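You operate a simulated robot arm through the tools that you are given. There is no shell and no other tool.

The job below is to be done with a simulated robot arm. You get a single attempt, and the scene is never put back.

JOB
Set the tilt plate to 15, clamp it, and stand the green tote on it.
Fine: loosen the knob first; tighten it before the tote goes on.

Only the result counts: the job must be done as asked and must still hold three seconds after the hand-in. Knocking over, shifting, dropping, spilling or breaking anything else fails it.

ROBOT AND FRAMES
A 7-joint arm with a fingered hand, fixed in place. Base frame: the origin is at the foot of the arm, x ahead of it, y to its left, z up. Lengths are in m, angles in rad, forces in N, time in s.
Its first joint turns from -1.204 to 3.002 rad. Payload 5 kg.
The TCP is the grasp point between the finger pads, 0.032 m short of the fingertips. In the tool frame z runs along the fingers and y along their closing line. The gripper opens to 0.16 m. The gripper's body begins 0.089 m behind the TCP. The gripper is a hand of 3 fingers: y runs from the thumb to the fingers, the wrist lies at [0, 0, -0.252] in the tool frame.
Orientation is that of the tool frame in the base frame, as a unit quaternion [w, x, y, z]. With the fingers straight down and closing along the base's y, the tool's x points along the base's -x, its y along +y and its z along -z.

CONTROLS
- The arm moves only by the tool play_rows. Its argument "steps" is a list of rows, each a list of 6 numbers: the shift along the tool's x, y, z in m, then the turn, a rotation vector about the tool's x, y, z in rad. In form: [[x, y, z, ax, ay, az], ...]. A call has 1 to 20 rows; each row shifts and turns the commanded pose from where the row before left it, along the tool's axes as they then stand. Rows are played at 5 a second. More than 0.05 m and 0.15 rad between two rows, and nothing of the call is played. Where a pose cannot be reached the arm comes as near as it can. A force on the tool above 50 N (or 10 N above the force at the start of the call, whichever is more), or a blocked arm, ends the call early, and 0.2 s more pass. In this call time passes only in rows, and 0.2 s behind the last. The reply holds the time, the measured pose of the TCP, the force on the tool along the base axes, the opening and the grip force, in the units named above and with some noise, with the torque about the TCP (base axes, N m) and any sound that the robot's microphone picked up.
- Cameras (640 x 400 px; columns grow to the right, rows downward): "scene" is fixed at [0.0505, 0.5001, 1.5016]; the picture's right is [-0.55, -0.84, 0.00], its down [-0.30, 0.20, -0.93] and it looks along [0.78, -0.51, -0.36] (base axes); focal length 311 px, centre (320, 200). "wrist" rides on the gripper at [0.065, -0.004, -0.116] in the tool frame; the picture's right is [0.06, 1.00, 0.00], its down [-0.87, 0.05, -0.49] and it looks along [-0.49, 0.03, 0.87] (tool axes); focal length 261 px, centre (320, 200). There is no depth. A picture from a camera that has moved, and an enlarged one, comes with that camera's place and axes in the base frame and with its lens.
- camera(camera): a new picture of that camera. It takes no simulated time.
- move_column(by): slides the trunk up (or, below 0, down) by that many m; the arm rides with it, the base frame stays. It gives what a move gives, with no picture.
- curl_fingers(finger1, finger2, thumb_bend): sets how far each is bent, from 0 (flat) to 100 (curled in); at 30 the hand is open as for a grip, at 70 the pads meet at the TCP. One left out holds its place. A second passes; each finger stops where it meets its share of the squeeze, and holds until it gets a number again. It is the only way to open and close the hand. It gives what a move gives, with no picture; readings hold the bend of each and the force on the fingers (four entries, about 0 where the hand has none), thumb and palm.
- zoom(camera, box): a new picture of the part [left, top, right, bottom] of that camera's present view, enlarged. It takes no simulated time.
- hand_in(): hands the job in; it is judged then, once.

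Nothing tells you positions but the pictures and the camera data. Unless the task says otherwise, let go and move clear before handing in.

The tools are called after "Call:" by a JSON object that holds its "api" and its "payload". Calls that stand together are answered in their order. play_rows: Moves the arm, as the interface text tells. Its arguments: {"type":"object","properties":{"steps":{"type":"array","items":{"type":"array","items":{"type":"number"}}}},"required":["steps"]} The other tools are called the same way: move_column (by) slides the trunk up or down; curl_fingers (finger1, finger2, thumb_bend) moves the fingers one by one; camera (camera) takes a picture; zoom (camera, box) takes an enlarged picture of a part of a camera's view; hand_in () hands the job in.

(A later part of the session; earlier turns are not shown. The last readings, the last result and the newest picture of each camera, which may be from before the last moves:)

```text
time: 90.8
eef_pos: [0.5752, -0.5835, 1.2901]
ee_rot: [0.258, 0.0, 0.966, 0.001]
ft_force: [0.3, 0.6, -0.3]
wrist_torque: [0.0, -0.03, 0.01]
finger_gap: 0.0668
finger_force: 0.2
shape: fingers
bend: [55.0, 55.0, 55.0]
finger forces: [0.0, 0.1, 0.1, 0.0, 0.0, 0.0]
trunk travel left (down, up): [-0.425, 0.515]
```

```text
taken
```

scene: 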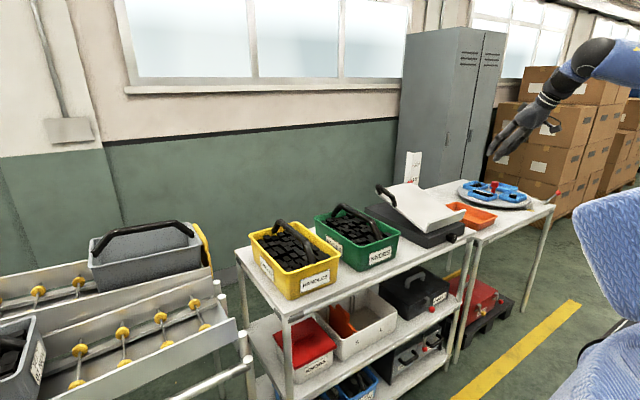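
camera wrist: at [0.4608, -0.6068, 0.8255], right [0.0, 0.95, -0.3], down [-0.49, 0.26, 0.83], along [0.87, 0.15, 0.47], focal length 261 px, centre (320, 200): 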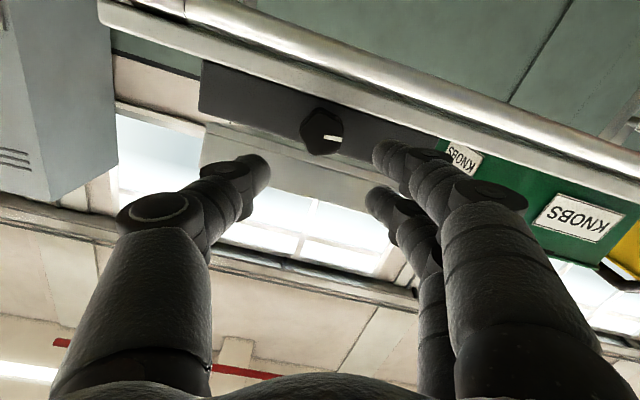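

Call:
{"api": "play_rows", "payload": {"steps": [[-0.0098, 0.0407, 0.0108, 0, 0, 0], [-0.0098, 0.0407, 0.0108, 0, 0, 0], [-0.0098, 0.0407, 0.0108, 0, 0, 0], [-0.0098, 0.0407, 0.0108, 0, 0, 0], [-0.0098, 0.0407, 0.0108, 0, 0, 0], [-0.0098, 0.0407, 0.0108, 0, 0, 0], [-0.0098, 0.0407, 0.0108, 0, 0, 0], [-0.0098, 0.0407, 0.0108, 0, 0, 0], [-0.0098, 0.0407, 0.0108, 0, 0, 0], [0, 0, 0, 0, 0, 0]]}}

Call:
{"api": "camera", "payload": {"camera": "wrist"}}

Call:
{"api": "zoom", "payload": {"camera": "scene", "box": [300, 190, 410, 280]}}

```text
time: 93.0
eef_pos: [0.7, -0.2147, 1.251]
ee_rot: [0.259, 0.0, 0.966, 0.002]
ft_force: [-0.3, -0.4, 1.3]
wrist_torque: [0.0, -0.05, 0.0]
finger_gap: 0.0668
finger_force: 0.1
shape: fingers
bend: [55.0, 55.0, 55.0]
finger forces: [0.0, 0.0, 0.1, 0.0, 0.1, 0.1]
trunk travel left (down, up): [-0.425, 0.515]
```

```text
taken
camera wrist: at [0.5853, -0.2194, 1.3189], right [-0.05, 1.0, -0.03], down [0.51, 0.05, 0.86], along [0.86, 0.03, -0.51], focal length 261 px, centre (320, 200)
```

wrist: 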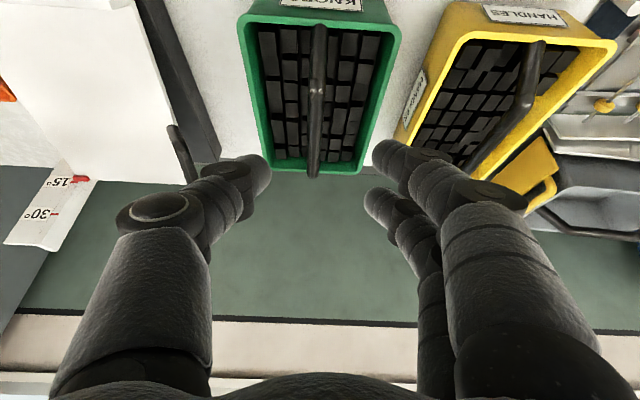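

```text
4.44 times, centred on (355, 235) of scene
camera zoom: at [0.0505, 0.5001, 1.5016], right [-0.55, -0.84, 0.0], down [-0.3, 0.2, -0.93], along [0.78, -0.51, -0.36], focal length 1384 px, centre (164, 44)
```

zoom: 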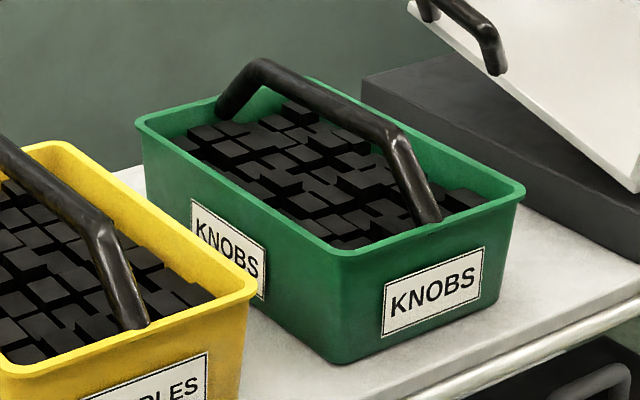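

Call:
{"api": "zoom", "payload": {"camera": "wrist", "box": [220, 0, 420, 190]}}

Call:
{"api": "zoom", "payload": {"camera": "scene", "box": [325, 190, 385, 235]}}

Call:
{"api": "zoom", "payload": {"camera": "scene", "box": [350, 220, 410, 280]}}

```text
2.11 times, centred on (320, 95) of wrist
camera zoom: at [0.5853, -0.2194, 1.3189], right [-0.05, 1.0, -0.03], down [0.51, 0.05, 0.86], along [0.86, 0.03, -0.51], focal length 549 px, centre (320, 421)
```

zoom: 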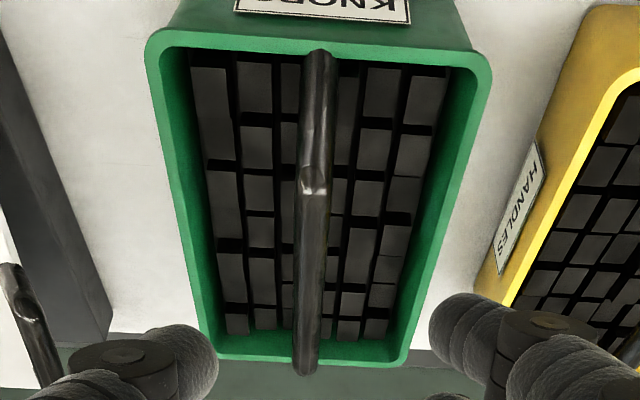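

```text
8.89 times, centred on (355, 212) of scene
camera zoom: at [0.0505, 0.5001, 1.5016], right [-0.55, -0.84, 0.0], down [-0.3, 0.2, -0.93], along [0.78, -0.51, -0.36], focal length 2767 px, centre (9, 89)
```

zoom: 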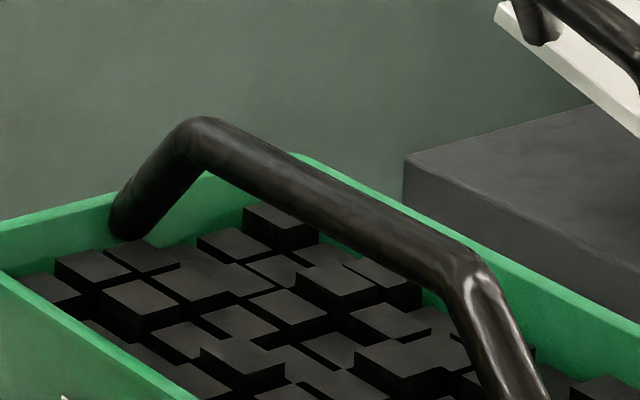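

```text
6.67 times, centred on (380, 250) of scene
camera zoom: at [0.0505, 0.5001, 1.5016], right [-0.55, -0.84, 0.0], down [-0.3, 0.2, -0.93], along [0.78, -0.51, -0.36], focal length 2075 px, centre (-80, -133)
```

zoom: 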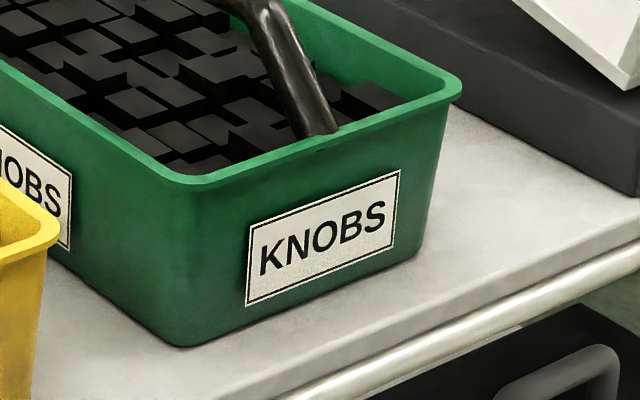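

The tote's handle bar runs along x from about 0.81 to 0.99 at y≈-0.218, z≈1.022. The tote is about 0.30 × 0.20 × 0.115 m, centred near x≈0.89. I'll move in along the tilted tool axis to just above the bar.

Call:
{"api": "play_rows", "payload": {"steps": [[-0.0151, -0.0008, 0.0373, 0, 0, 0], [-0.0151, -0.0008, 0.0373, 0, 0, 0], [-0.0151, -0.0008, 0.0373, 0, 0, 0], [-0.0151, -0.0008, 0.0373, 0, 0, 0], [0, 0, 0.035, 0, 0, 0], [0, 0, 0.035, 0, 0, 0], [0, 0, 0, 0, 0, 0]]}}

Call:
{"api": "camera", "payload": {"camera": "wrist"}}

Call:
{"api": "zoom", "payload": {"camera": "scene", "box": [300, 170, 420, 270]}}

```text
time: 94.6
eef_pos: [0.8642, -0.2175, 1.091]
ee_rot: [0.259, 0.0, 0.966, 0.002]
ft_force: [-0.5, 0.4, 1.2]
wrist_torque: [-0.03, 0.03, 0.03]
finger_gap: 0.0668
finger_force: 0.1
shape: fingers
bend: [55.0, 55.0, 55.0]
finger forces: [0.1, 0.0, 0.1, 0.0, 0.0, 0.0]
trunk travel left (down, up): [-0.425, 0.515]
```

```text
taken
camera wrist: at [0.7495, -0.2207, 1.159], right [-0.05, 1.0, -0.03], down [0.51, 0.05, 0.86], along [0.86, 0.03, -0.51], focal length 261 px, centre (320, 200)
```

wrist: 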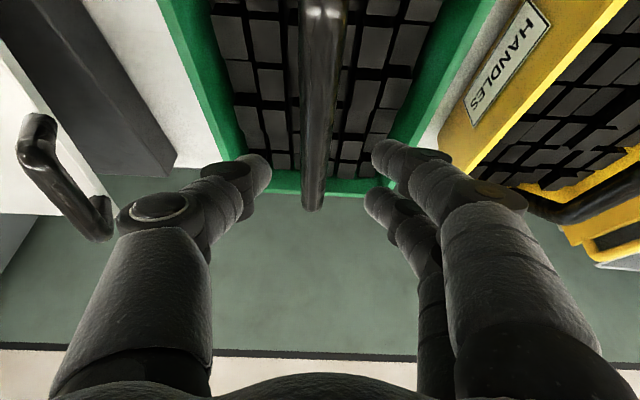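

```text
4.00 times, centred on (360, 220) of scene
camera zoom: at [0.0505, 0.5001, 1.5016], right [-0.55, -0.84, 0.0], down [-0.3, 0.2, -0.93], along [0.78, -0.51, -0.36], focal length 1245 px, centre (160, 120)
```

zoom: 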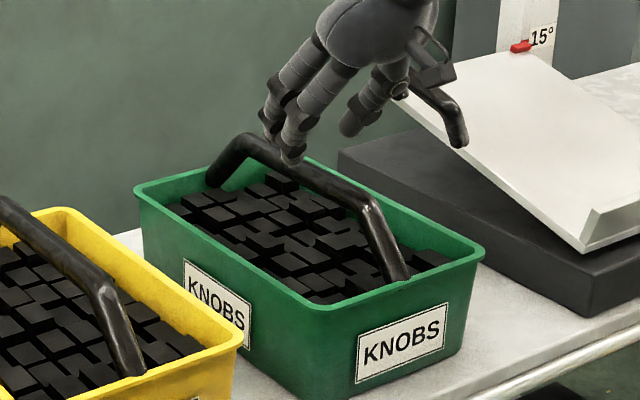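

The bar is centred, so I'll go down the last 0.08 m and close the fingers around and under it.

Call:
{"api": "play_rows", "payload": {"steps": [[0, 0, 0.03, 0, 0, 0], [0, 0, 0.03, 0, 0, 0], [0, 0, 0.02, 0, 0, 0], [0, 0, 0, 0, 0, 0]]}}

Call:
{"api": "camera", "payload": {"camera": "wrist"}}

Call:
{"api": "zoom", "payload": {"camera": "scene", "box": [320, 180, 400, 240]}}

```text
time: 95.6
eef_pos: [0.9025, -0.2173, 1.0199]
ee_rot: [0.258, 0.0, 0.966, 0.001]
ft_force: [-0.1, -0.2, -0.1]
wrist_torque: [0.03, 0.01, -0.01]
finger_gap: 0.0668
finger_force: 0.1
shape: fingers
bend: [55.0, 55.0, 55.0]
finger forces: [0.0, 0.0, 0.1, 0.0, 0.0, 0.0]
trunk travel left (down, up): [-0.425, 0.515]
```

```text
taken
camera wrist: at [0.7885, -0.2213, 1.0883], right [-0.05, 1.0, -0.03], down [0.51, 0.05, 0.86], along [0.86, 0.03, -0.51], focal length 261 px, centre (320, 200)
```

wrist: 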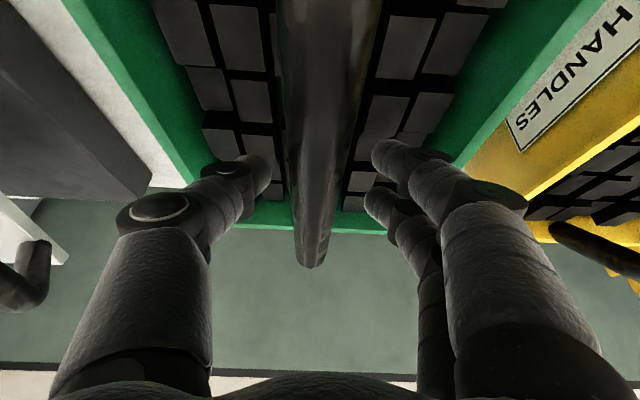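

```text
6.67 times, centred on (360, 210) of scene
camera zoom: at [0.0505, 0.5001, 1.5016], right [-0.55, -0.84, 0.0], down [-0.3, 0.2, -0.93], along [0.78, -0.51, -0.36], focal length 2075 px, centre (53, 133)
```

zoom: 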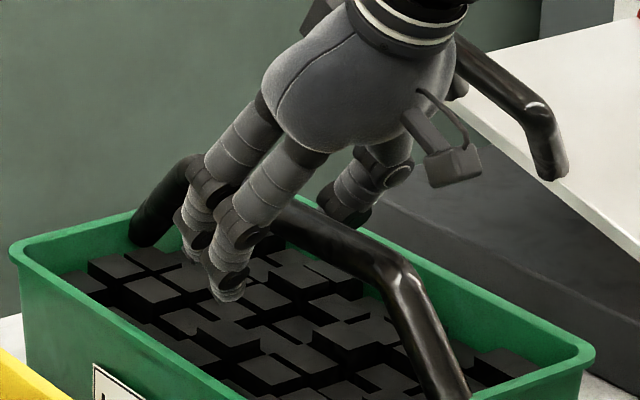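

Call:
{"api": "curl_fingers", "payload": {"finger1": 80, "finger2": 80, "thumb_bend": 80}}

Call:
{"api": "zoom", "payload": {"camera": "scene", "box": [320, 180, 400, 240]}}

Call:
{"api": "zoom", "payload": {"camera": "wrist", "box": [220, 80, 440, 280]}}

```text
time: 96.6
eef_pos: [0.9023, -0.217, 1.0197]
ee_rot: [0.257, -0.001, 0.966, 0.002]
ft_force: [0.2, 0.8, -10.0]
wrist_torque: [0.02, 0.08, 0.03]
finger_gap: 0.0037
finger_force: 16.7
shape: fingers
bend: [78.0, 73.0, 74.0]
finger forces: [8.2, 9.0, 0.1, 0.0, 16.7, 0.1]
trunk travel left (down, up): [-0.425, 0.515]
```

```text
6.67 times, centred on (360, 210) of scene
camera zoom: at [0.0505, 0.5001, 1.5016], right [-0.55, -0.84, 0.0], down [-0.3, 0.2, -0.93], along [0.78, -0.51, -0.36], focal length 2075 px, centre (53, 133)
```

zoom: 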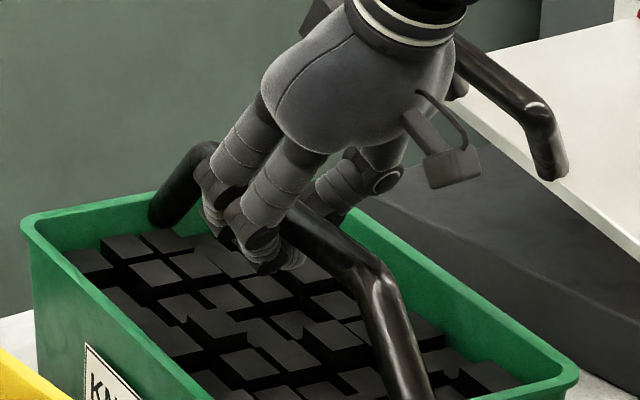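

```text
2.00 times, centred on (330, 180) of wrist
camera zoom: at [0.7892, -0.2215, 1.0875], right [-0.05, 1.0, -0.03], down [0.51, 0.05, 0.86], along [0.86, 0.03, -0.51], focal length 521 px, centre (300, 240)
```

zoom: 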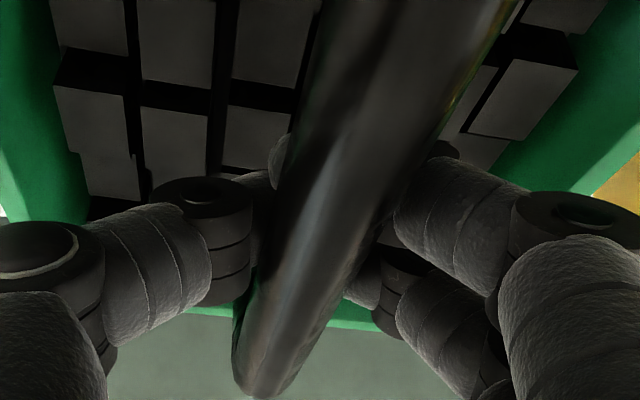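

The tote has yawed a little in the grip. I'll check the full view to make sure it hasn't touched the yellow tote or the plate base.

Call:
{"api": "camera", "payload": {"camera": "scene"}}

Call:
{"api": "zoom", "payload": {"camera": "scene", "box": [240, 190, 420, 310]}}

Call:
{"api": "camera", "payload": {"camera": "wrist"}}

```text
taken
```

scene: 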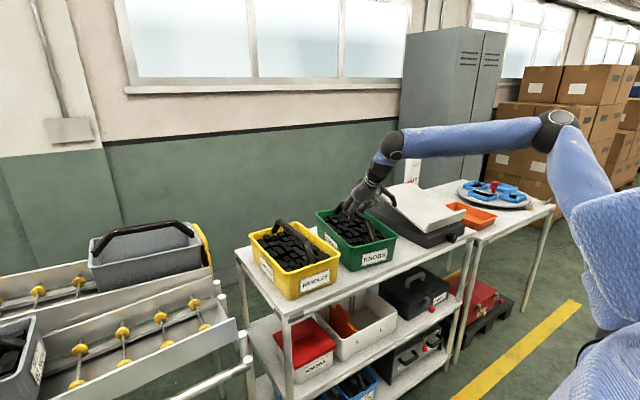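

```text
3.33 times, centred on (330, 250) of scene
camera zoom: at [0.0505, 0.5001, 1.5016], right [-0.55, -0.84, 0.0], down [-0.3, 0.2, -0.93], along [0.78, -0.51, -0.36], focal length 1038 px, centre (287, 33)
```

zoom: 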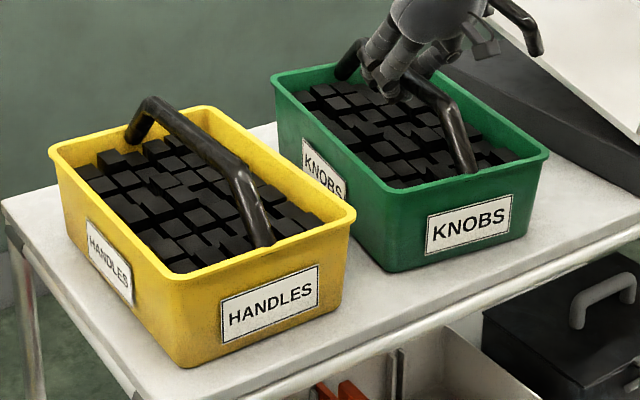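

```text
taken
camera wrist: at [0.7892, -0.2215, 1.0875], right [-0.05, 1.0, -0.03], down [0.51, 0.05, 0.86], along [0.86, 0.03, -0.51], focal length 261 px, centre (320, 200)
```

wrist: 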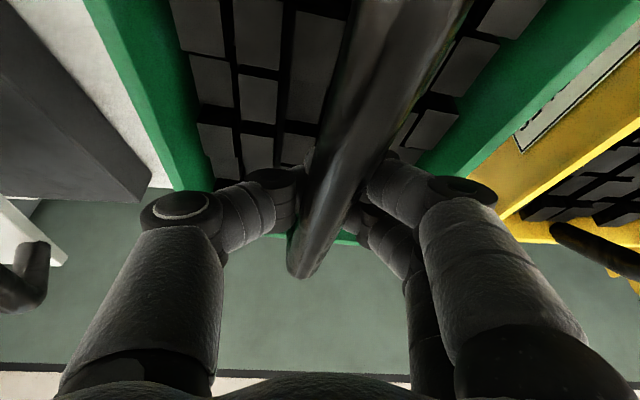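

There's no contact with its neighbours. The tote has yawed about 9° in the fingers, which I can correct by turning the hand later. I'll do a short test lift with the trunk and check the load.

Call:
{"api": "move_column", "payload": {"by": 0.04}}

Call:
{"api": "zoom", "payload": {"camera": "scene", "box": [290, 150, 450, 290]}}

Call:
{"api": "camera", "payload": {"camera": "wrist"}}

```text
time: 97.4
eef_pos: [0.9031, -0.2166, 1.0588]
ee_rot: [0.257, 0.0, 0.966, 0.003]
ft_force: [0.7, -0.5, -11.8]
wrist_torque: [0.05, 0.06, -0.01]
finger_gap: 0.0033
finger_force: 17.4
shape: fingers
bend: [78.0, 73.0, 74.0]
finger forces: [9.6, 8.2, 0.1, 0.0, 16.3, 0.0]
trunk travel left (down, up): [-0.465, 0.475]
```

```text
2.86 times, centred on (370, 220) of scene
camera zoom: at [0.0505, 0.5001, 1.5016], right [-0.55, -0.84, 0.0], down [-0.3, 0.2, -0.93], along [0.78, -0.51, -0.36], focal length 889 px, centre (177, 143)
```

zoom: 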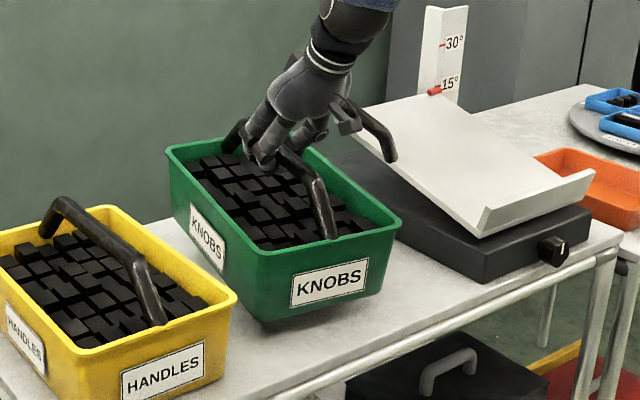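

```text
taken
camera wrist: at [0.7896, -0.2218, 1.127], right [-0.05, 1.0, -0.03], down [0.51, 0.05, 0.86], along [0.86, 0.03, -0.51], focal length 261 px, centre (320, 200)
```

wrist: 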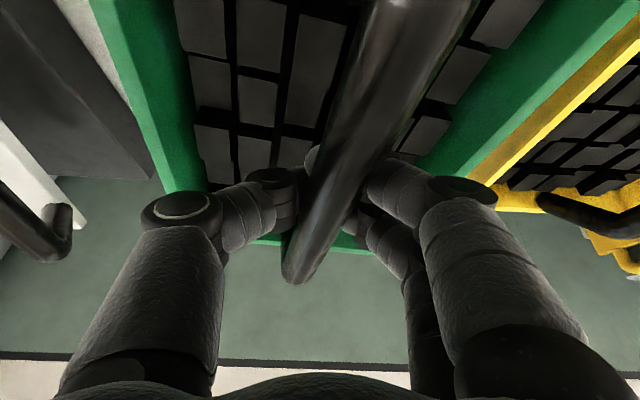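

The tote lifts cleanly with a load of about 12 N (1.2 kg). I'll raise it well clear of the plate with the trunk.

Call:
{"api": "move_column", "payload": {"by": 0.2}}

Call:
{"api": "camera", "payload": {"camera": "scene"}}

Call:
{"api": "camera", "payload": {"camera": "wrist"}}

Call:
{"api": "zoom", "payload": {"camera": "scene", "box": [290, 110, 450, 250]}}

```text
time: 99.6
eef_pos: [0.9025, -0.2166, 1.2582]
ee_rot: [0.257, -0.001, 0.966, 0.002]
ft_force: [-0.5, 0.0, -11.0]
wrist_torque: [-0.01, 0.05, -0.01]
finger_gap: 0.0036
finger_force: 16.9
shape: fingers
bend: [78.0, 73.0, 74.0]
finger forces: [9.5, 8.1, 0.0, 0.1, 16.3, 0.0]
trunk travel left (down, up): [-0.665, 0.275]
```

```text
taken
```

scene: 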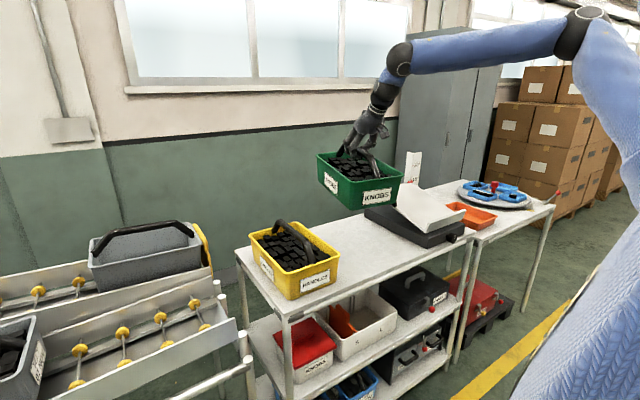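

```text
taken
camera wrist: at [0.7897, -0.2218, 1.3272], right [-0.05, 1.0, -0.03], down [0.51, 0.05, 0.86], along [0.86, 0.03, -0.51], focal length 261 px, centre (320, 200)
```

wrist: 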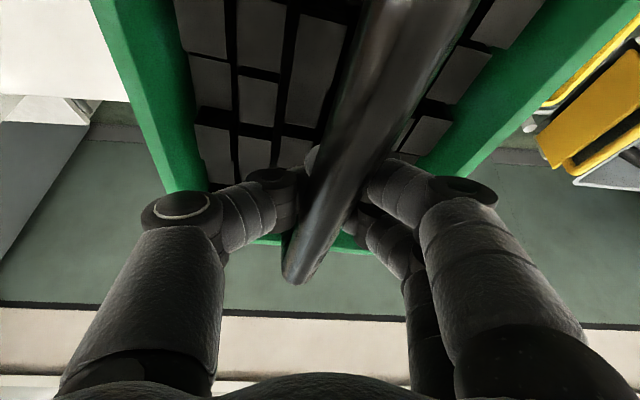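

```text
2.86 times, centred on (370, 180) of scene
camera zoom: at [0.0505, 0.5001, 1.5016], right [-0.55, -0.84, 0.0], down [-0.3, 0.2, -0.93], along [0.78, -0.51, -0.36], focal length 889 px, centre (177, 257)
```

zoom: 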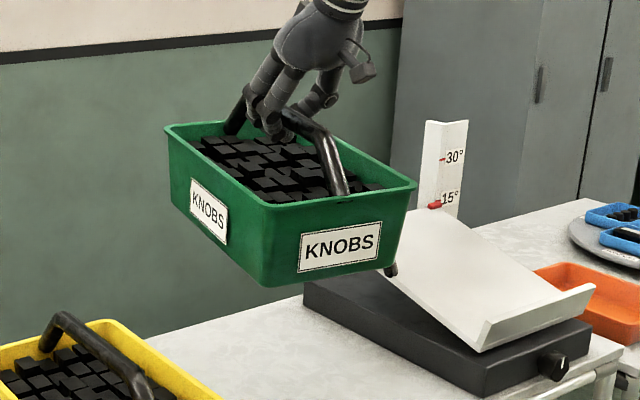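

The tote hangs steadily. I'll raise a bit more, then carry it slowly over to the plate at y≈-0.59, passing above the plate's handle.

Call:
{"api": "move_column", "payload": {"by": 0.05}}

Call:
{"api": "play_rows", "payload": {"steps": [[0.0035, -0.0289, -0.002, 0, 0, 0], [0.0035, -0.0289, -0.002, 0, 0, 0], [0.0035, -0.0289, -0.002, 0, 0, 0], [0.0035, -0.0289, -0.002, 0, 0, 0], [0.0035, -0.0289, -0.002, 0, 0, 0], [0.0035, -0.0289, -0.002, 0, 0, 0], [0.0035, -0.0289, -0.002, 0, 0, 0], [0.0035, -0.0289, -0.002, 0, 0, 0], [0.0035, -0.0289, -0.002, 0, 0, 0], [0.0035, -0.0289, -0.002, 0, 0, 0], [0.0035, -0.0289, -0.002, 0, 0, 0], [0.0035, -0.0289, -0.002, 0, 0, 0], [0.0035, -0.0289, -0.002, 0, 0, 0], [0, 0, 0, 0, 0, 0]]}}

Call:
{"api": "camera", "payload": {"camera": "scene"}}

Call:
{"api": "camera", "payload": {"camera": "wrist"}}

```text
time: 100.5
eef_pos: [0.9036, -0.217, 1.3071]
ee_rot: [0.256, 0.0, 0.967, 0.002]
ft_force: [0.6, 0.7, -11.1]
wrist_torque: [-0.01, 0.04, -0.02]
finger_gap: 0.0033
finger_force: 16.5
shape: fingers
bend: [78.0, 73.0, 74.0]
finger forces: [9.4, 8.3, 0.0, 0.1, 16.2, 0.0]
trunk travel left (down, up): [-0.715, 0.225]
```

```text
time: 103.5
eef_pos: [0.8519, -0.5905, 1.3072]
ee_rot: [0.257, 0.0, 0.967, 0.002]
ft_force: [-0.3, 0.4, 0.2]
wrist_torque: [0.04, 0.02, 0.02]
finger_gap: 0.003
finger_force: 12.6
shape: fingers
bend: [78.0, 74.0, 74.0]
finger forces: [0.0, 6.6, 0.0, 0.1, 18.3, 0.0]
trunk travel left (down, up): [-0.715, 0.225]
```

```text
taken
```

scene: 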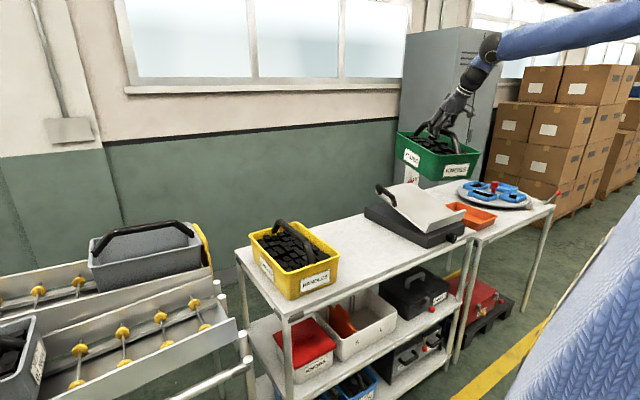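

```text
taken
camera wrist: at [0.7389, -0.5949, 1.3756], right [-0.06, 1.0, -0.03], down [0.51, 0.05, 0.86], along [0.86, 0.03, -0.51], focal length 261 px, centre (320, 200)
```

wrist: 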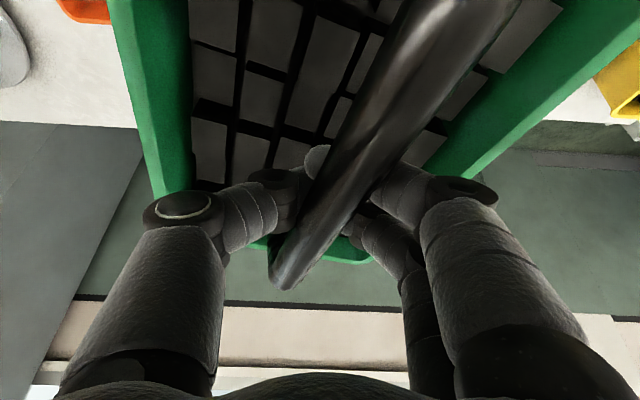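

The force reading dropped to near zero even though the tote still looks held, and its yaw has grown. I'll look closely before doing anything else.

Call:
{"api": "zoom", "payload": {"camera": "scene", "box": [370, 80, 510, 250]}}

Call:
{"api": "play_rows", "payload": {"steps": [[0, 0, 0, 0, 0, 0]]}}

Call:
{"api": "zoom", "payload": {"camera": "wrist", "box": [180, 40, 480, 300]}}

```text
2.35 times, centred on (440, 165) of scene
camera zoom: at [0.0505, 0.5001, 1.5016], right [-0.55, -0.84, 0.0], down [-0.3, 0.2, -0.93], along [0.78, -0.51, -0.36], focal length 732 px, centre (38, 282)
```

zoom: 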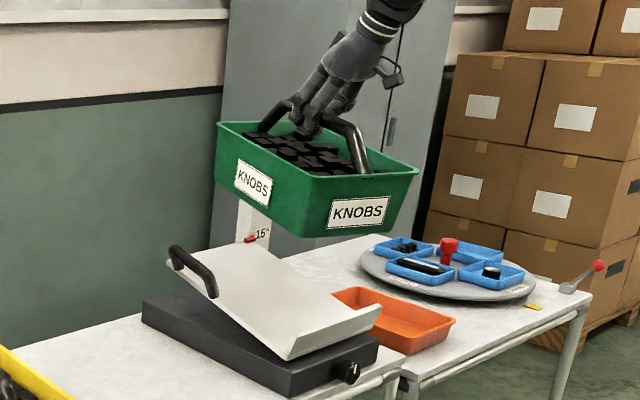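

```text
time: 103.9
eef_pos: [0.8524, -0.5928, 1.306]
ee_rot: [0.258, 0.0, 0.966, 0.001]
ft_force: [1.0, -0.1, -10.5]
wrist_torque: [-0.01, 0.05, 0.0]
finger_gap: 0.003
finger_force: 4.5
shape: fingers
bend: [78.0, 74.0, 74.0]
finger forces: [0.3, 8.7, 0.1, 0.1, 0.0, 0.1]
trunk travel left (down, up): [-0.715, 0.225]
```

```text
1.54 times, centred on (330, 170) of wrist
camera zoom: at [0.7387, -0.596, 1.375], right [-0.05, 1.0, -0.03], down [0.51, 0.05, 0.86], along [0.86, 0.03, -0.51], focal length 401 px, centre (305, 246)
```

zoom: 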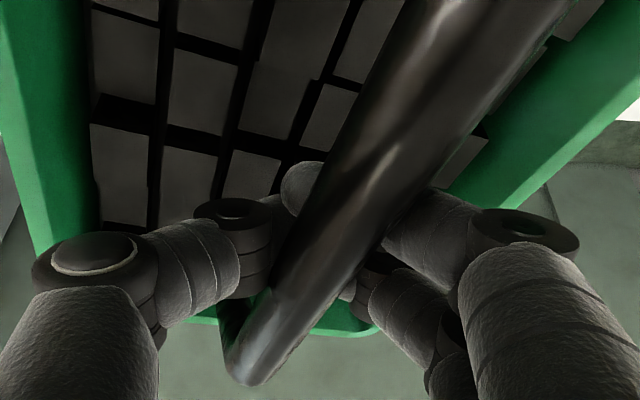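

The zero reading was just the stop transient. The weight is back at -10.5 N, but the bar now only hangs in the hooked fingers and the tote has yawed to about -20°. That's too loose to place well, so I'll carry it gently back to its free bench spot and re-grip it.

Call:
{"api": "play_rows", "payload": {"steps": [[-0.001, 0.008, 0.0006, 0, 0, 0], [-0.002, 0.016, 0.0012, 0, 0, 0], [-0.003, 0.024, 0.0017, 0, 0, 0], [-0.00335, 0.02668, 0.00193, 0, 0, 0], [-0.00335, 0.02668, 0.00193, 0, 0, 0], [-0.00335, 0.02668, 0.00193, 0, 0, 0], [-0.00335, 0.02668, 0.00193, 0, 0, 0], [-0.00335, 0.02668, 0.00193, 0, 0, 0], [-0.00335, 0.02668, 0.00193, 0, 0, 0], [-0.00335, 0.02668, 0.00193, 0, 0, 0], [-0.00335, 0.02668, 0.00193, 0, 0, 0], [-0.00335, 0.02668, 0.00193, 0, 0, 0], [-0.00335, 0.02668, 0.00193, 0, 0, 0], [-0.003, 0.024, 0.0017, 0, 0, 0], [-0.002, 0.016, 0.0012, 0, 0, 0], [-0.001, 0.008, 0.0006, 0, 0, 0], [0, 0, 0, 0, 0, 0]]}}

Call:
{"api": "camera", "payload": {"camera": "wrist"}}

Call:
{"api": "zoom", "payload": {"camera": "scene", "box": [280, 100, 440, 240]}}

```text
time: 107.5
eef_pos: [0.9028, -0.2281, 1.3084]
ee_rot: [0.258, 0.0, 0.966, 0.002]
ft_force: [0.0, -0.8, 0.2]
wrist_torque: [-0.01, 0.07, 0.0]
finger_gap: 0.0031
finger_force: 12.0
shape: fingers
bend: [78.0, 74.0, 74.0]
finger forces: [0.3, 7.2, 0.0, 0.1, 16.4, 0.0]
trunk travel left (down, up): [-0.715, 0.225]
```

```text
taken
camera wrist: at [0.7895, -0.2339, 1.3782], right [-0.05, 1.0, -0.03], down [0.51, 0.05, 0.86], along [0.86, 0.03, -0.51], focal length 261 px, centre (320, 200)
```

wrist: 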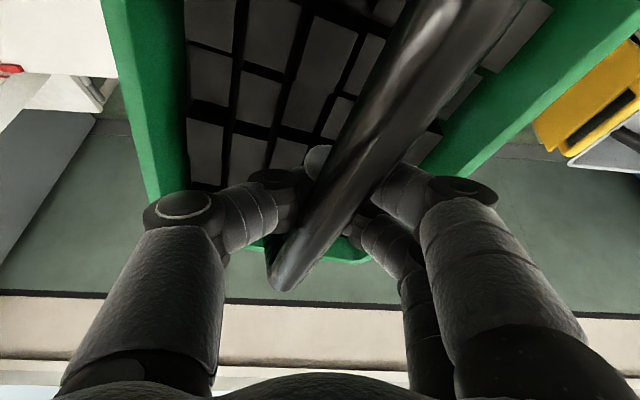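

```text
2.86 times, centred on (360, 170) of scene
camera zoom: at [0.0505, 0.5001, 1.5016], right [-0.55, -0.84, 0.0], down [-0.3, 0.2, -0.93], along [0.78, -0.51, -0.36], focal length 889 px, centre (206, 286)
```

zoom: 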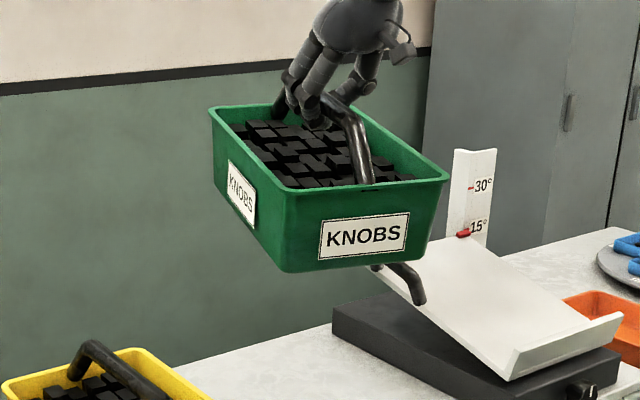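

From the vanishing lines, the tote is yawed about -14° and pitched about 9° nose-down. I'll gently turn the hand +14° to straighten it over the free bench spot, then lower it.

Call:
{"api": "play_rows", "payload": {"steps": [[0, 0, 0, -0.01, 0, -0.018], [0, 0, 0, -0.0204, 0, -0.0353], [0, 0, 0, -0.0204, 0, -0.0353], [0, 0, 0, -0.0204, 0, -0.0353], [0, 0, 0, -0.0204, 0, -0.0353], [0, 0, 0, -0.0204, 0, -0.0353], [0, 0, 0, -0.01, 0, -0.018], [0, 0, 0, 0, 0, 0], [0, 0, 0, 0, 0, 0]]}}

Call:
{"api": "camera", "payload": {"camera": "wrist"}}

Call:
{"api": "zoom", "payload": {"camera": "scene", "box": [280, 100, 440, 240]}}

```text
time: 109.5
eef_pos: [0.903, -0.2299, 1.3084]
ee_rot: [0.255, -0.119, 0.959, 0.033]
ft_force: [-0.4, -0.6, 0.1]
wrist_torque: [-0.04, 0.08, -0.01]
finger_gap: 0.0026
finger_force: 12.8
shape: fingers
bend: [78.0, 74.0, 74.0]
finger forces: [0.4, 7.4, 0.1, 0.0, 16.9, 0.0]
trunk travel left (down, up): [-0.715, 0.225]
```

```text
taken
camera wrist: at [0.7941, -0.2617, 1.3774], right [-0.3, 0.95, -0.03], down [0.48, 0.17, 0.86], along [0.83, 0.24, -0.51], focal length 261 px, centre (320, 200)
```

wrist: 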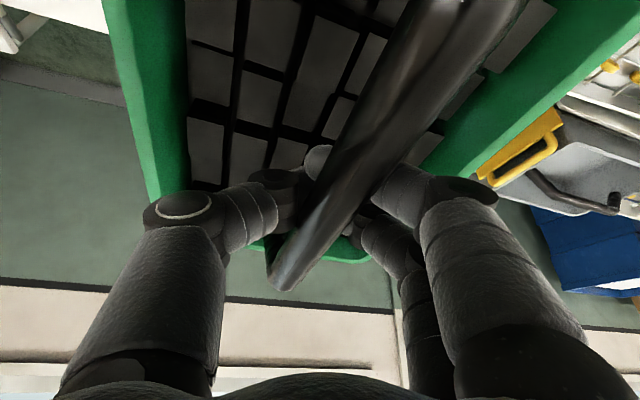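

```text
2.86 times, centred on (360, 170) of scene
camera zoom: at [0.0505, 0.5001, 1.5016], right [-0.55, -0.84, 0.0], down [-0.3, 0.2, -0.93], along [0.78, -0.51, -0.36], focal length 889 px, centre (206, 286)
```

zoom: 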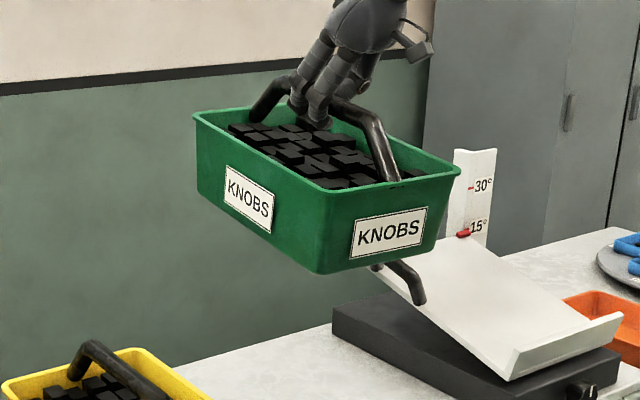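

The tote follows the hand rigidly and is now square to the bench (yaw about 0°, nose-down about 9°). With smooth moves this grip should do, so I'll add about 6° more nose-down pitch to match the plate and carry it across gently.

Call:
{"api": "play_rows", "payload": {"steps": [[0, 0, 0, 0.0059, -0.0271, -0.0034], [0, 0, 0, 0.0059, -0.0271, -0.0034], [0, 0, 0, 0.0059, -0.0271, -0.0034], [0, 0, 0, 0.0059, -0.0271, -0.0034], [0, 0, 0, 0, 0, 0]]}}

Call:
{"api": "play_rows", "payload": {"steps": [[0.00247, -0.00757, -0.00155, 0, 0, 0], [0.00495, -0.01514, -0.00311, 0, 0, 0], [0.00742, -0.02271, -0.00467, 0, 0, 0], [0.00824, -0.02524, -0.00518, 0, 0, 0], [0.00824, -0.02524, -0.00518, 0, 0, 0], [0.00824, -0.02524, -0.00518, 0, 0, 0], [0.00824, -0.02524, -0.00518, 0, 0, 0], [0.00824, -0.02524, -0.00518, 0, 0, 0], [0.00824, -0.02524, -0.00518, 0, 0, 0], [0.00824, -0.02524, -0.00518, 0, 0, 0], [0.00824, -0.02524, -0.00518, 0, 0, 0], [0.00824, -0.02524, -0.00518, 0, 0, 0], [0.00824, -0.02524, -0.00518, 0, 0, 0], [0.00742, -0.02271, -0.00467, 0, 0, 0], [0.00495, -0.01514, -0.00311, 0, 0, 0], [0.00247, -0.00757, -0.00155, 0, 0, 0], [0, 0, 0, 0, 0, 0]]}}

Call:
{"api": "camera", "payload": {"camera": "wrist"}}

Call:
{"api": "zoom", "payload": {"camera": "scene", "box": [360, 90, 520, 250]}}

```text
time: 110.7
eef_pos: [0.9024, -0.2297, 1.3087]
ee_rot: [0.31, -0.119, 0.943, 0.025]
ft_force: [0.2, 0.2, -0.3]
wrist_torque: [0.0, 0.15, -0.01]
finger_gap: 0.0025
finger_force: 4.8
shape: fingers
bend: [78.0, 74.0, 74.0]
finger forces: [0.3, 9.1, 0.0, 0.0, 0.1, 0.0]
trunk travel left (down, up): [-0.715, 0.225]
```

```text
time: 114.3
eef_pos: [0.858, -0.595, 1.3079]
ee_rot: [0.309, -0.12, 0.943, 0.027]
ft_force: [-0.3, 0.3, -0.1]
wrist_torque: [-0.03, 0.1, -0.01]
finger_gap: 0.0026
finger_force: 4.5
shape: fingers
bend: [78.0, 74.0, 74.0]
finger forces: [0.7, 8.4, 0.0, 0.0, 0.0, 0.0]
trunk travel left (down, up): [-0.715, 0.225]
```

```text
taken
camera wrist: at [0.7422, -0.6273, 1.3637], right [-0.29, 0.96, -0.06], down [0.38, 0.17, 0.91], along [0.88, 0.24, -0.42], focal length 261 px, centre (320, 200)
```

wrist: 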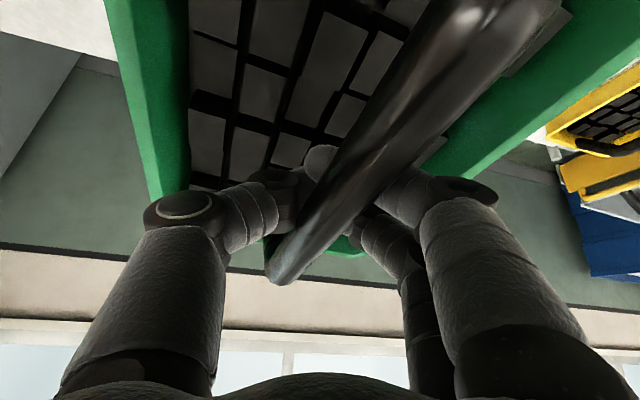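

```text
2.50 times, centred on (440, 170) of scene
camera zoom: at [0.0505, 0.5001, 1.5016], right [-0.55, -0.84, 0.0], down [-0.3, 0.2, -0.93], along [0.78, -0.51, -0.36], focal length 778 px, centre (20, 275)
```

zoom: 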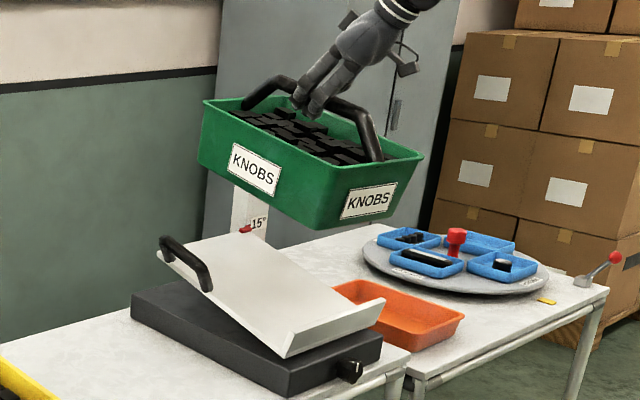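

It arrived at the hover point smoothly. I'll zoom in to measure the tote's yaw and pitch relative to the plate before lowering.

Call:
{"api": "zoom", "payload": {"camera": "scene", "box": [400, 115, 480, 195]}}

Call:
{"api": "zoom", "payload": {"camera": "scene", "box": [390, 150, 480, 240]}}

```text
5.00 times, centred on (440, 155) of scene
camera zoom: at [0.0505, 0.5001, 1.5016], right [-0.55, -0.84, 0.0], down [-0.3, 0.2, -0.93], along [0.78, -0.51, -0.36], focal length 1556 px, centre (-280, 425)
```

zoom: 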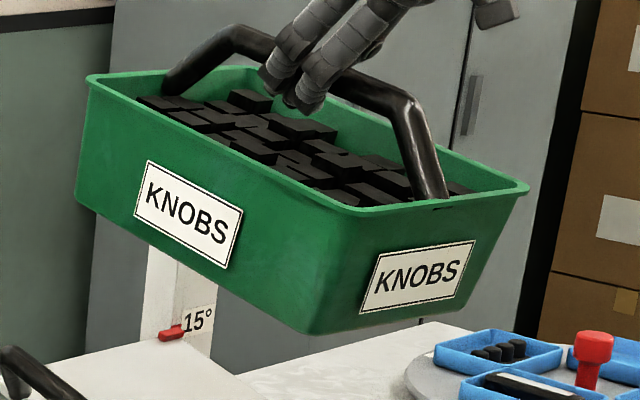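

```text
4.44 times, centred on (435, 195) of scene
camera zoom: at [0.0505, 0.5001, 1.5016], right [-0.55, -0.84, 0.0], down [-0.3, 0.2, -0.93], along [0.78, -0.51, -0.36], focal length 1384 px, centre (-191, 222)
```

zoom: 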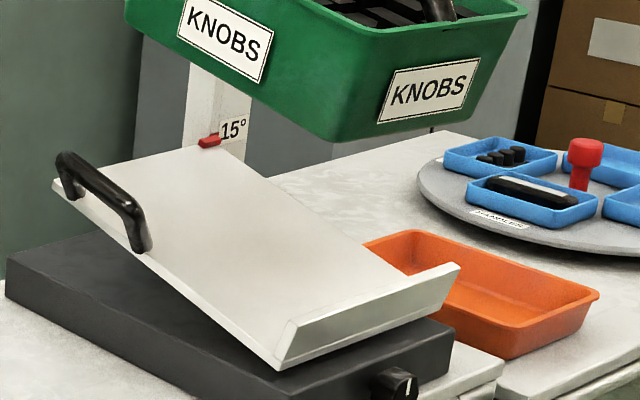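

The tote measures yaw about -1° and nose-down about 12°, and it's centred over the plate. I'll add the last 3° of pitch and lower with the trunk to a few centimetres above the plate.

Call:
{"api": "play_rows", "payload": {"steps": [[0, 0, 0, 0.0041, -0.0186, -0.0023], [0, 0, 0, 0.0041, -0.0186, -0.0023], [0, 0, 0, 0.0041, -0.0186, -0.0023], [0, 0, 0, 0, 0, 0]]}}

Call:
{"api": "move_column", "payload": {"by": -0.13}}

Call:
{"api": "zoom", "payload": {"camera": "scene", "box": [380, 120, 490, 240]}}

Call:
{"api": "camera", "payload": {"camera": "wrist"}}

```text
time: 115.3
eef_pos: [0.8588, -0.5958, 1.308]
ee_rot: [0.337, -0.119, 0.934, 0.023]
ft_force: [0.8, 0.0, -0.6]
wrist_torque: [-0.05, 0.13, 0.04]
finger_gap: 0.0027
finger_force: 5.0
shape: fingers
bend: [78.0, 74.0, 74.0]
finger forces: [0.3, 9.7, 0.0, 0.0, 0.1, 0.0]
trunk travel left (down, up): [-0.715, 0.225]
```

```text
time: 116.9
eef_pos: [0.8581, -0.5943, 1.1791]
ee_rot: [0.337, -0.119, 0.934, 0.022]
ft_force: [0.0, 0.6, -0.5]
wrist_torque: [-0.05, 0.12, -0.02]
finger_gap: 0.0023
finger_force: 5.1
shape: fingers
bend: [78.0, 74.0, 74.0]
finger forces: [0.5, 9.5, 0.0, 0.1, 0.0, 0.0]
trunk travel left (down, up): [-0.585, 0.355]
```

```text
3.33 times, centred on (435, 180) of scene
camera zoom: at [0.0505, 0.5001, 1.5016], right [-0.55, -0.84, 0.0], down [-0.3, 0.2, -0.93], along [0.78, -0.51, -0.36], focal length 1038 px, centre (-63, 267)
```

zoom: 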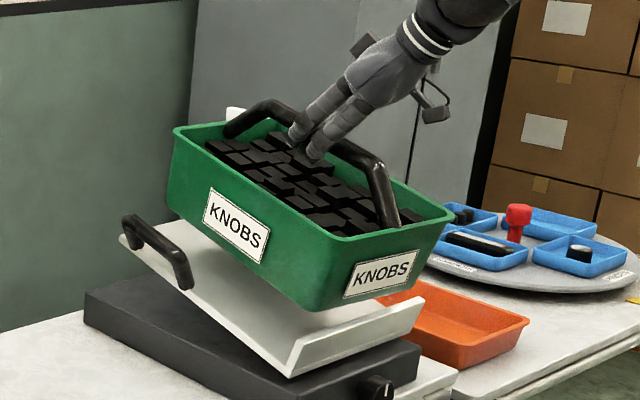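

```text
taken
camera wrist: at [0.7388, -0.6269, 1.2279], right [-0.29, 0.96, -0.08], down [0.33, 0.17, 0.93], along [0.9, 0.24, -0.36], focal length 261 px, centre (320, 200)
```

wrist: 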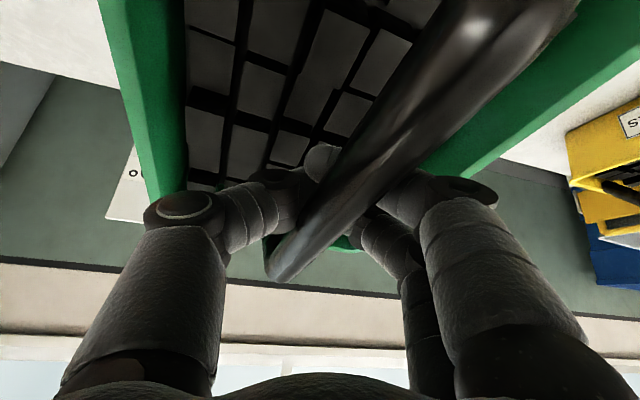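

The tote hangs right above the plate and nearly parallel to it. I'll zoom in to check how the bottom front edge lines up with the lip before the final lowering.

Call:
{"api": "zoom", "payload": {"camera": "scene", "box": [410, 165, 480, 235]}}

Call:
{"api": "zoom", "payload": {"camera": "scene", "box": [375, 135, 445, 205]}}

```text
5.71 times, centred on (445, 200) of scene
camera zoom: at [0.0505, 0.5001, 1.5016], right [-0.55, -0.84, 0.0], down [-0.3, 0.2, -0.93], along [0.78, -0.51, -0.36], focal length 1779 px, centre (-394, 200)
```

zoom: 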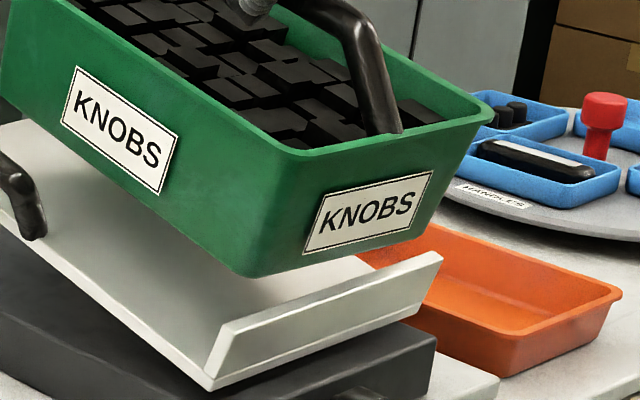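

```text
5.71 times, centred on (410, 170) of scene
camera zoom: at [0.0505, 0.5001, 1.5016], right [-0.55, -0.84, 0.0], down [-0.3, 0.2, -0.93], along [0.78, -0.51, -0.36], focal length 1779 px, centre (-194, 371)
```

zoom: 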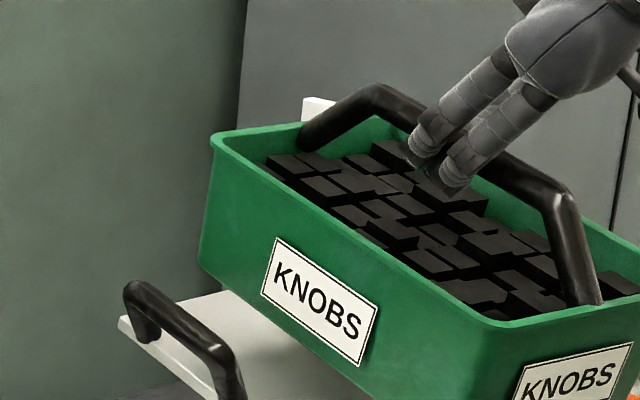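

By solving the rim corners, I get yaw about -3° and pitch about 12.5°, with the right side a little close to the lip. I'll make a small correction of +3° yaw, +2° pitch and 6 mm forward, then recheck.

Call:
{"api": "play_rows", "payload": {"steps": [[-0.0015, -0.0005, 0.0012, -0.0087, -0.012, -0.0149], [-0.0015, -0.0005, 0.0012, -0.0087, -0.012, -0.0149], [-0.0015, -0.0005, 0.0012, -0.0087, -0.012, -0.0149], [0, 0, 0, 0, 0, 0]]}}

Call:
{"api": "zoom", "payload": {"camera": "scene", "box": [410, 165, 480, 235]}}

Call:
{"api": "zoom", "payload": {"camera": "scene", "box": [375, 135, 445, 205]}}

```text
time: 117.9
eef_pos: [0.8638, -0.5963, 1.1775]
ee_rot: [0.351, -0.144, 0.925, 0.03]
ft_force: [0.1, 0.3, -0.1]
wrist_torque: [-0.07, 0.14, 0.02]
finger_gap: 0.0027
finger_force: 5.4
shape: fingers
bend: [78.0, 74.0, 74.0]
finger forces: [0.5, 10.1, 0.1, 0.0, 0.0, 0.0]
trunk travel left (down, up): [-0.585, 0.355]
```

```text
5.71 times, centred on (445, 200) of scene
camera zoom: at [0.0505, 0.5001, 1.5016], right [-0.55, -0.84, 0.0], down [-0.3, 0.2, -0.93], along [0.78, -0.51, -0.36], focal length 1779 px, centre (-394, 200)
```

zoom: 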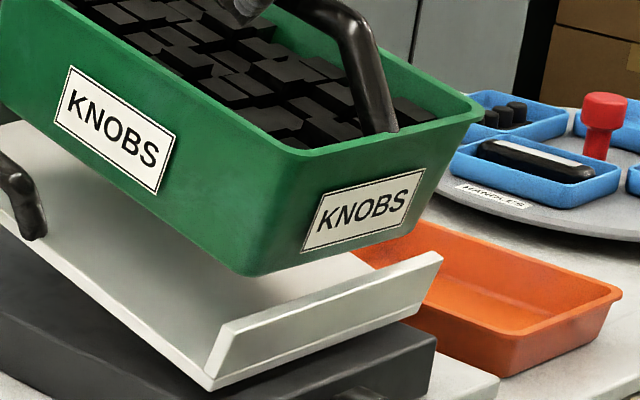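

```text
5.71 times, centred on (410, 170) of scene
camera zoom: at [0.0505, 0.5001, 1.5016], right [-0.55, -0.84, 0.0], down [-0.3, 0.2, -0.93], along [0.78, -0.51, -0.36], focal length 1779 px, centre (-194, 371)
```

zoom: 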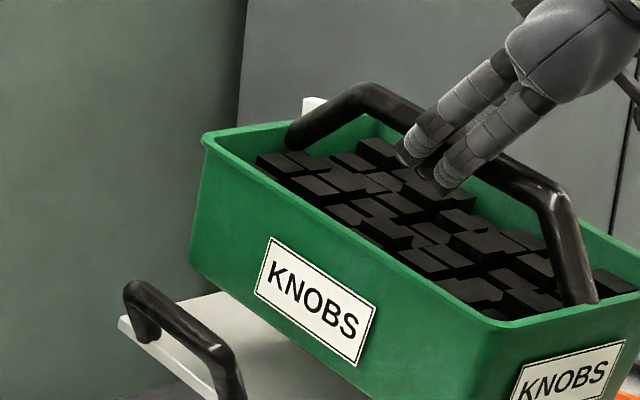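

The tote is now square to the plate (yaw about -1°) and pitched about 12.6°. I'll shift another 8 mm forward to stay off the lip, then lower most of the way.

Call:
{"api": "play_rows", "payload": {"steps": [[-0.0028, -0.0012, 0.0026, 0, 0, 0], [-0.0029, -0.0011, 0.0025, 0, 0, 0], [0, 0, 0, 0, 0, 0]]}}

Call:
{"api": "move_column", "payload": {"by": -0.03}}

Call:
{"api": "zoom", "payload": {"camera": "scene", "box": [380, 140, 480, 240]}}

```text
time: 118.7
eef_pos: [0.8714, -0.5961, 1.1787]
ee_rot: [0.351, -0.145, 0.924, 0.03]
ft_force: [0.2, 0.0, -0.3]
wrist_torque: [-0.09, 0.13, 0.01]
finger_gap: 0.0026
finger_force: 5.3
shape: fingers
bend: [78.0, 74.0, 74.0]
finger forces: [0.2, 10.0, 0.0, 0.0, 0.0, 0.0]
trunk travel left (down, up): [-0.585, 0.355]
```

```text
time: 119.4
eef_pos: [0.8716, -0.5964, 1.1487]
ee_rot: [0.351, -0.144, 0.925, 0.029]
ft_force: [0.4, 0.3, -10.7]
wrist_torque: [-0.06, 0.17, -0.03]
finger_gap: 0.0023
finger_force: 5.4
shape: fingers
bend: [78.0, 74.0, 74.0]
finger forces: [0.8, 9.6, 0.0, 0.0, 0.0, 0.0]
trunk travel left (down, up): [-0.555, 0.385]
```

```text
4.00 times, centred on (430, 190) of scene
camera zoom: at [0.0505, 0.5001, 1.5016], right [-0.55, -0.84, 0.0], down [-0.3, 0.2, -0.93], along [0.78, -0.51, -0.36], focal length 1245 px, centre (-120, 240)
```

zoom: 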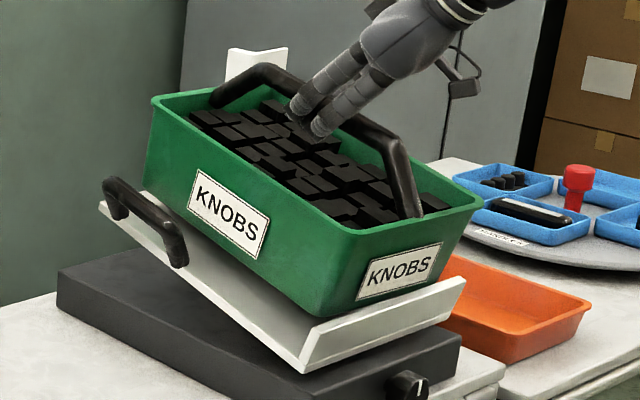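

Call:
{"api": "move_column", "payload": {"by": -0.008}}

Call:
{"api": "move_column", "payload": {"by": -0.006}}

Call:
{"api": "zoom", "payload": {"camera": "scene", "box": [380, 140, 480, 240]}}

```text
time: 120.0
eef_pos: [0.8722, -0.5957, 1.1412]
ee_rot: [0.352, -0.145, 0.924, 0.03]
ft_force: [0.3, 0.0, 0.8]
wrist_torque: [-0.08, 0.1, 0.02]
finger_gap: 0.0024
finger_force: 4.8
shape: fingers
bend: [78.0, 74.0, 74.0]
finger forces: [0.3, 9.7, 0.1, 0.0, 0.0, 0.0]
trunk travel left (down, up): [-0.547, 0.393]
```

```text
time: 120.5
eef_pos: [0.8719, -0.5958, 1.135]
ee_rot: [0.352, -0.144, 0.924, 0.03]
ft_force: [1.3, 0.4, -0.5]
wrist_torque: [-0.07, 0.17, 0.03]
finger_gap: 0.0025
finger_force: 5.2
shape: fingers
bend: [78.0, 74.0, 74.0]
finger forces: [0.2, 9.6, 0.1, 0.1, 0.1, 0.0]
trunk travel left (down, up): [-0.541, 0.399]
```

```text
4.00 times, centred on (430, 190) of scene
camera zoom: at [0.0505, 0.5001, 1.5016], right [-0.55, -0.84, 0.0], down [-0.3, 0.2, -0.93], along [0.78, -0.51, -0.36], focal length 1245 px, centre (-120, 240)
```

zoom: 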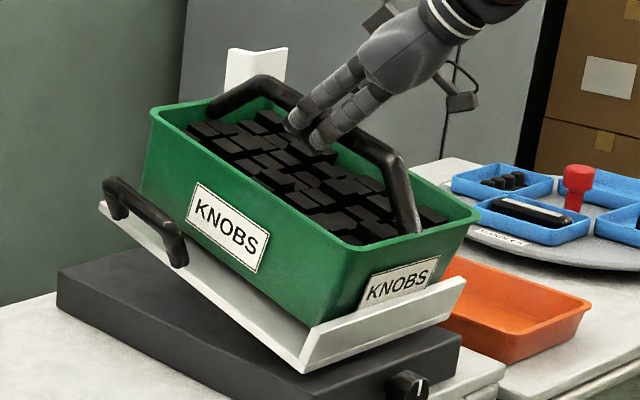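

Finger 2 still carries the weight at 9.6 N. I'll keep lowering in small steps until that load drops.

Call:
{"api": "move_column", "payload": {"by": -0.006}}

Call:
{"api": "move_column", "payload": {"by": -0.005}}

Call:
{"api": "zoom", "payload": {"camera": "scene", "box": [380, 140, 480, 240]}}

```text
time: 121.1
eef_pos: [0.8712, -0.5966, 1.1295]
ee_rot: [0.351, -0.144, 0.925, 0.03]
ft_force: [0.4, -0.4, -10.4]
wrist_torque: [-0.05, 0.14, 0.04]
finger_gap: 0.0026
finger_force: 4.5
shape: fingers
bend: [78.0, 74.0, 74.0]
finger forces: [0.3, 9.4, 0.1, 0.1, 0.0, 0.0]
trunk travel left (down, up): [-0.535, 0.405]
```

```text
time: 121.6
eef_pos: [0.8718, -0.596, 1.1251]
ee_rot: [0.352, -0.144, 0.924, 0.029]
ft_force: [-0.6, -0.8, -6.1]
wrist_torque: [-0.03, 0.1, 0.0]
finger_gap: 0.0023
finger_force: 4.0
shape: fingers
bend: [78.0, 74.0, 75.0]
finger forces: [0.2, 7.7, 0.1, 0.0, 0.0, 0.0]
trunk travel left (down, up): [-0.53, 0.41]
```

```text
4.00 times, centred on (430, 190) of scene
camera zoom: at [0.0505, 0.5001, 1.5016], right [-0.55, -0.84, 0.0], down [-0.3, 0.2, -0.93], along [0.78, -0.51, -0.36], focal length 1245 px, centre (-120, 240)
```

zoom: 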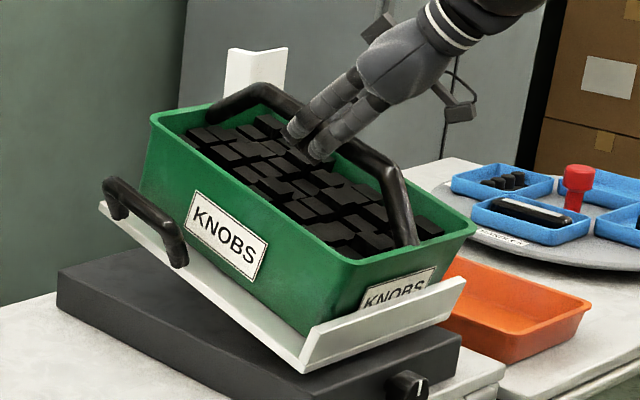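

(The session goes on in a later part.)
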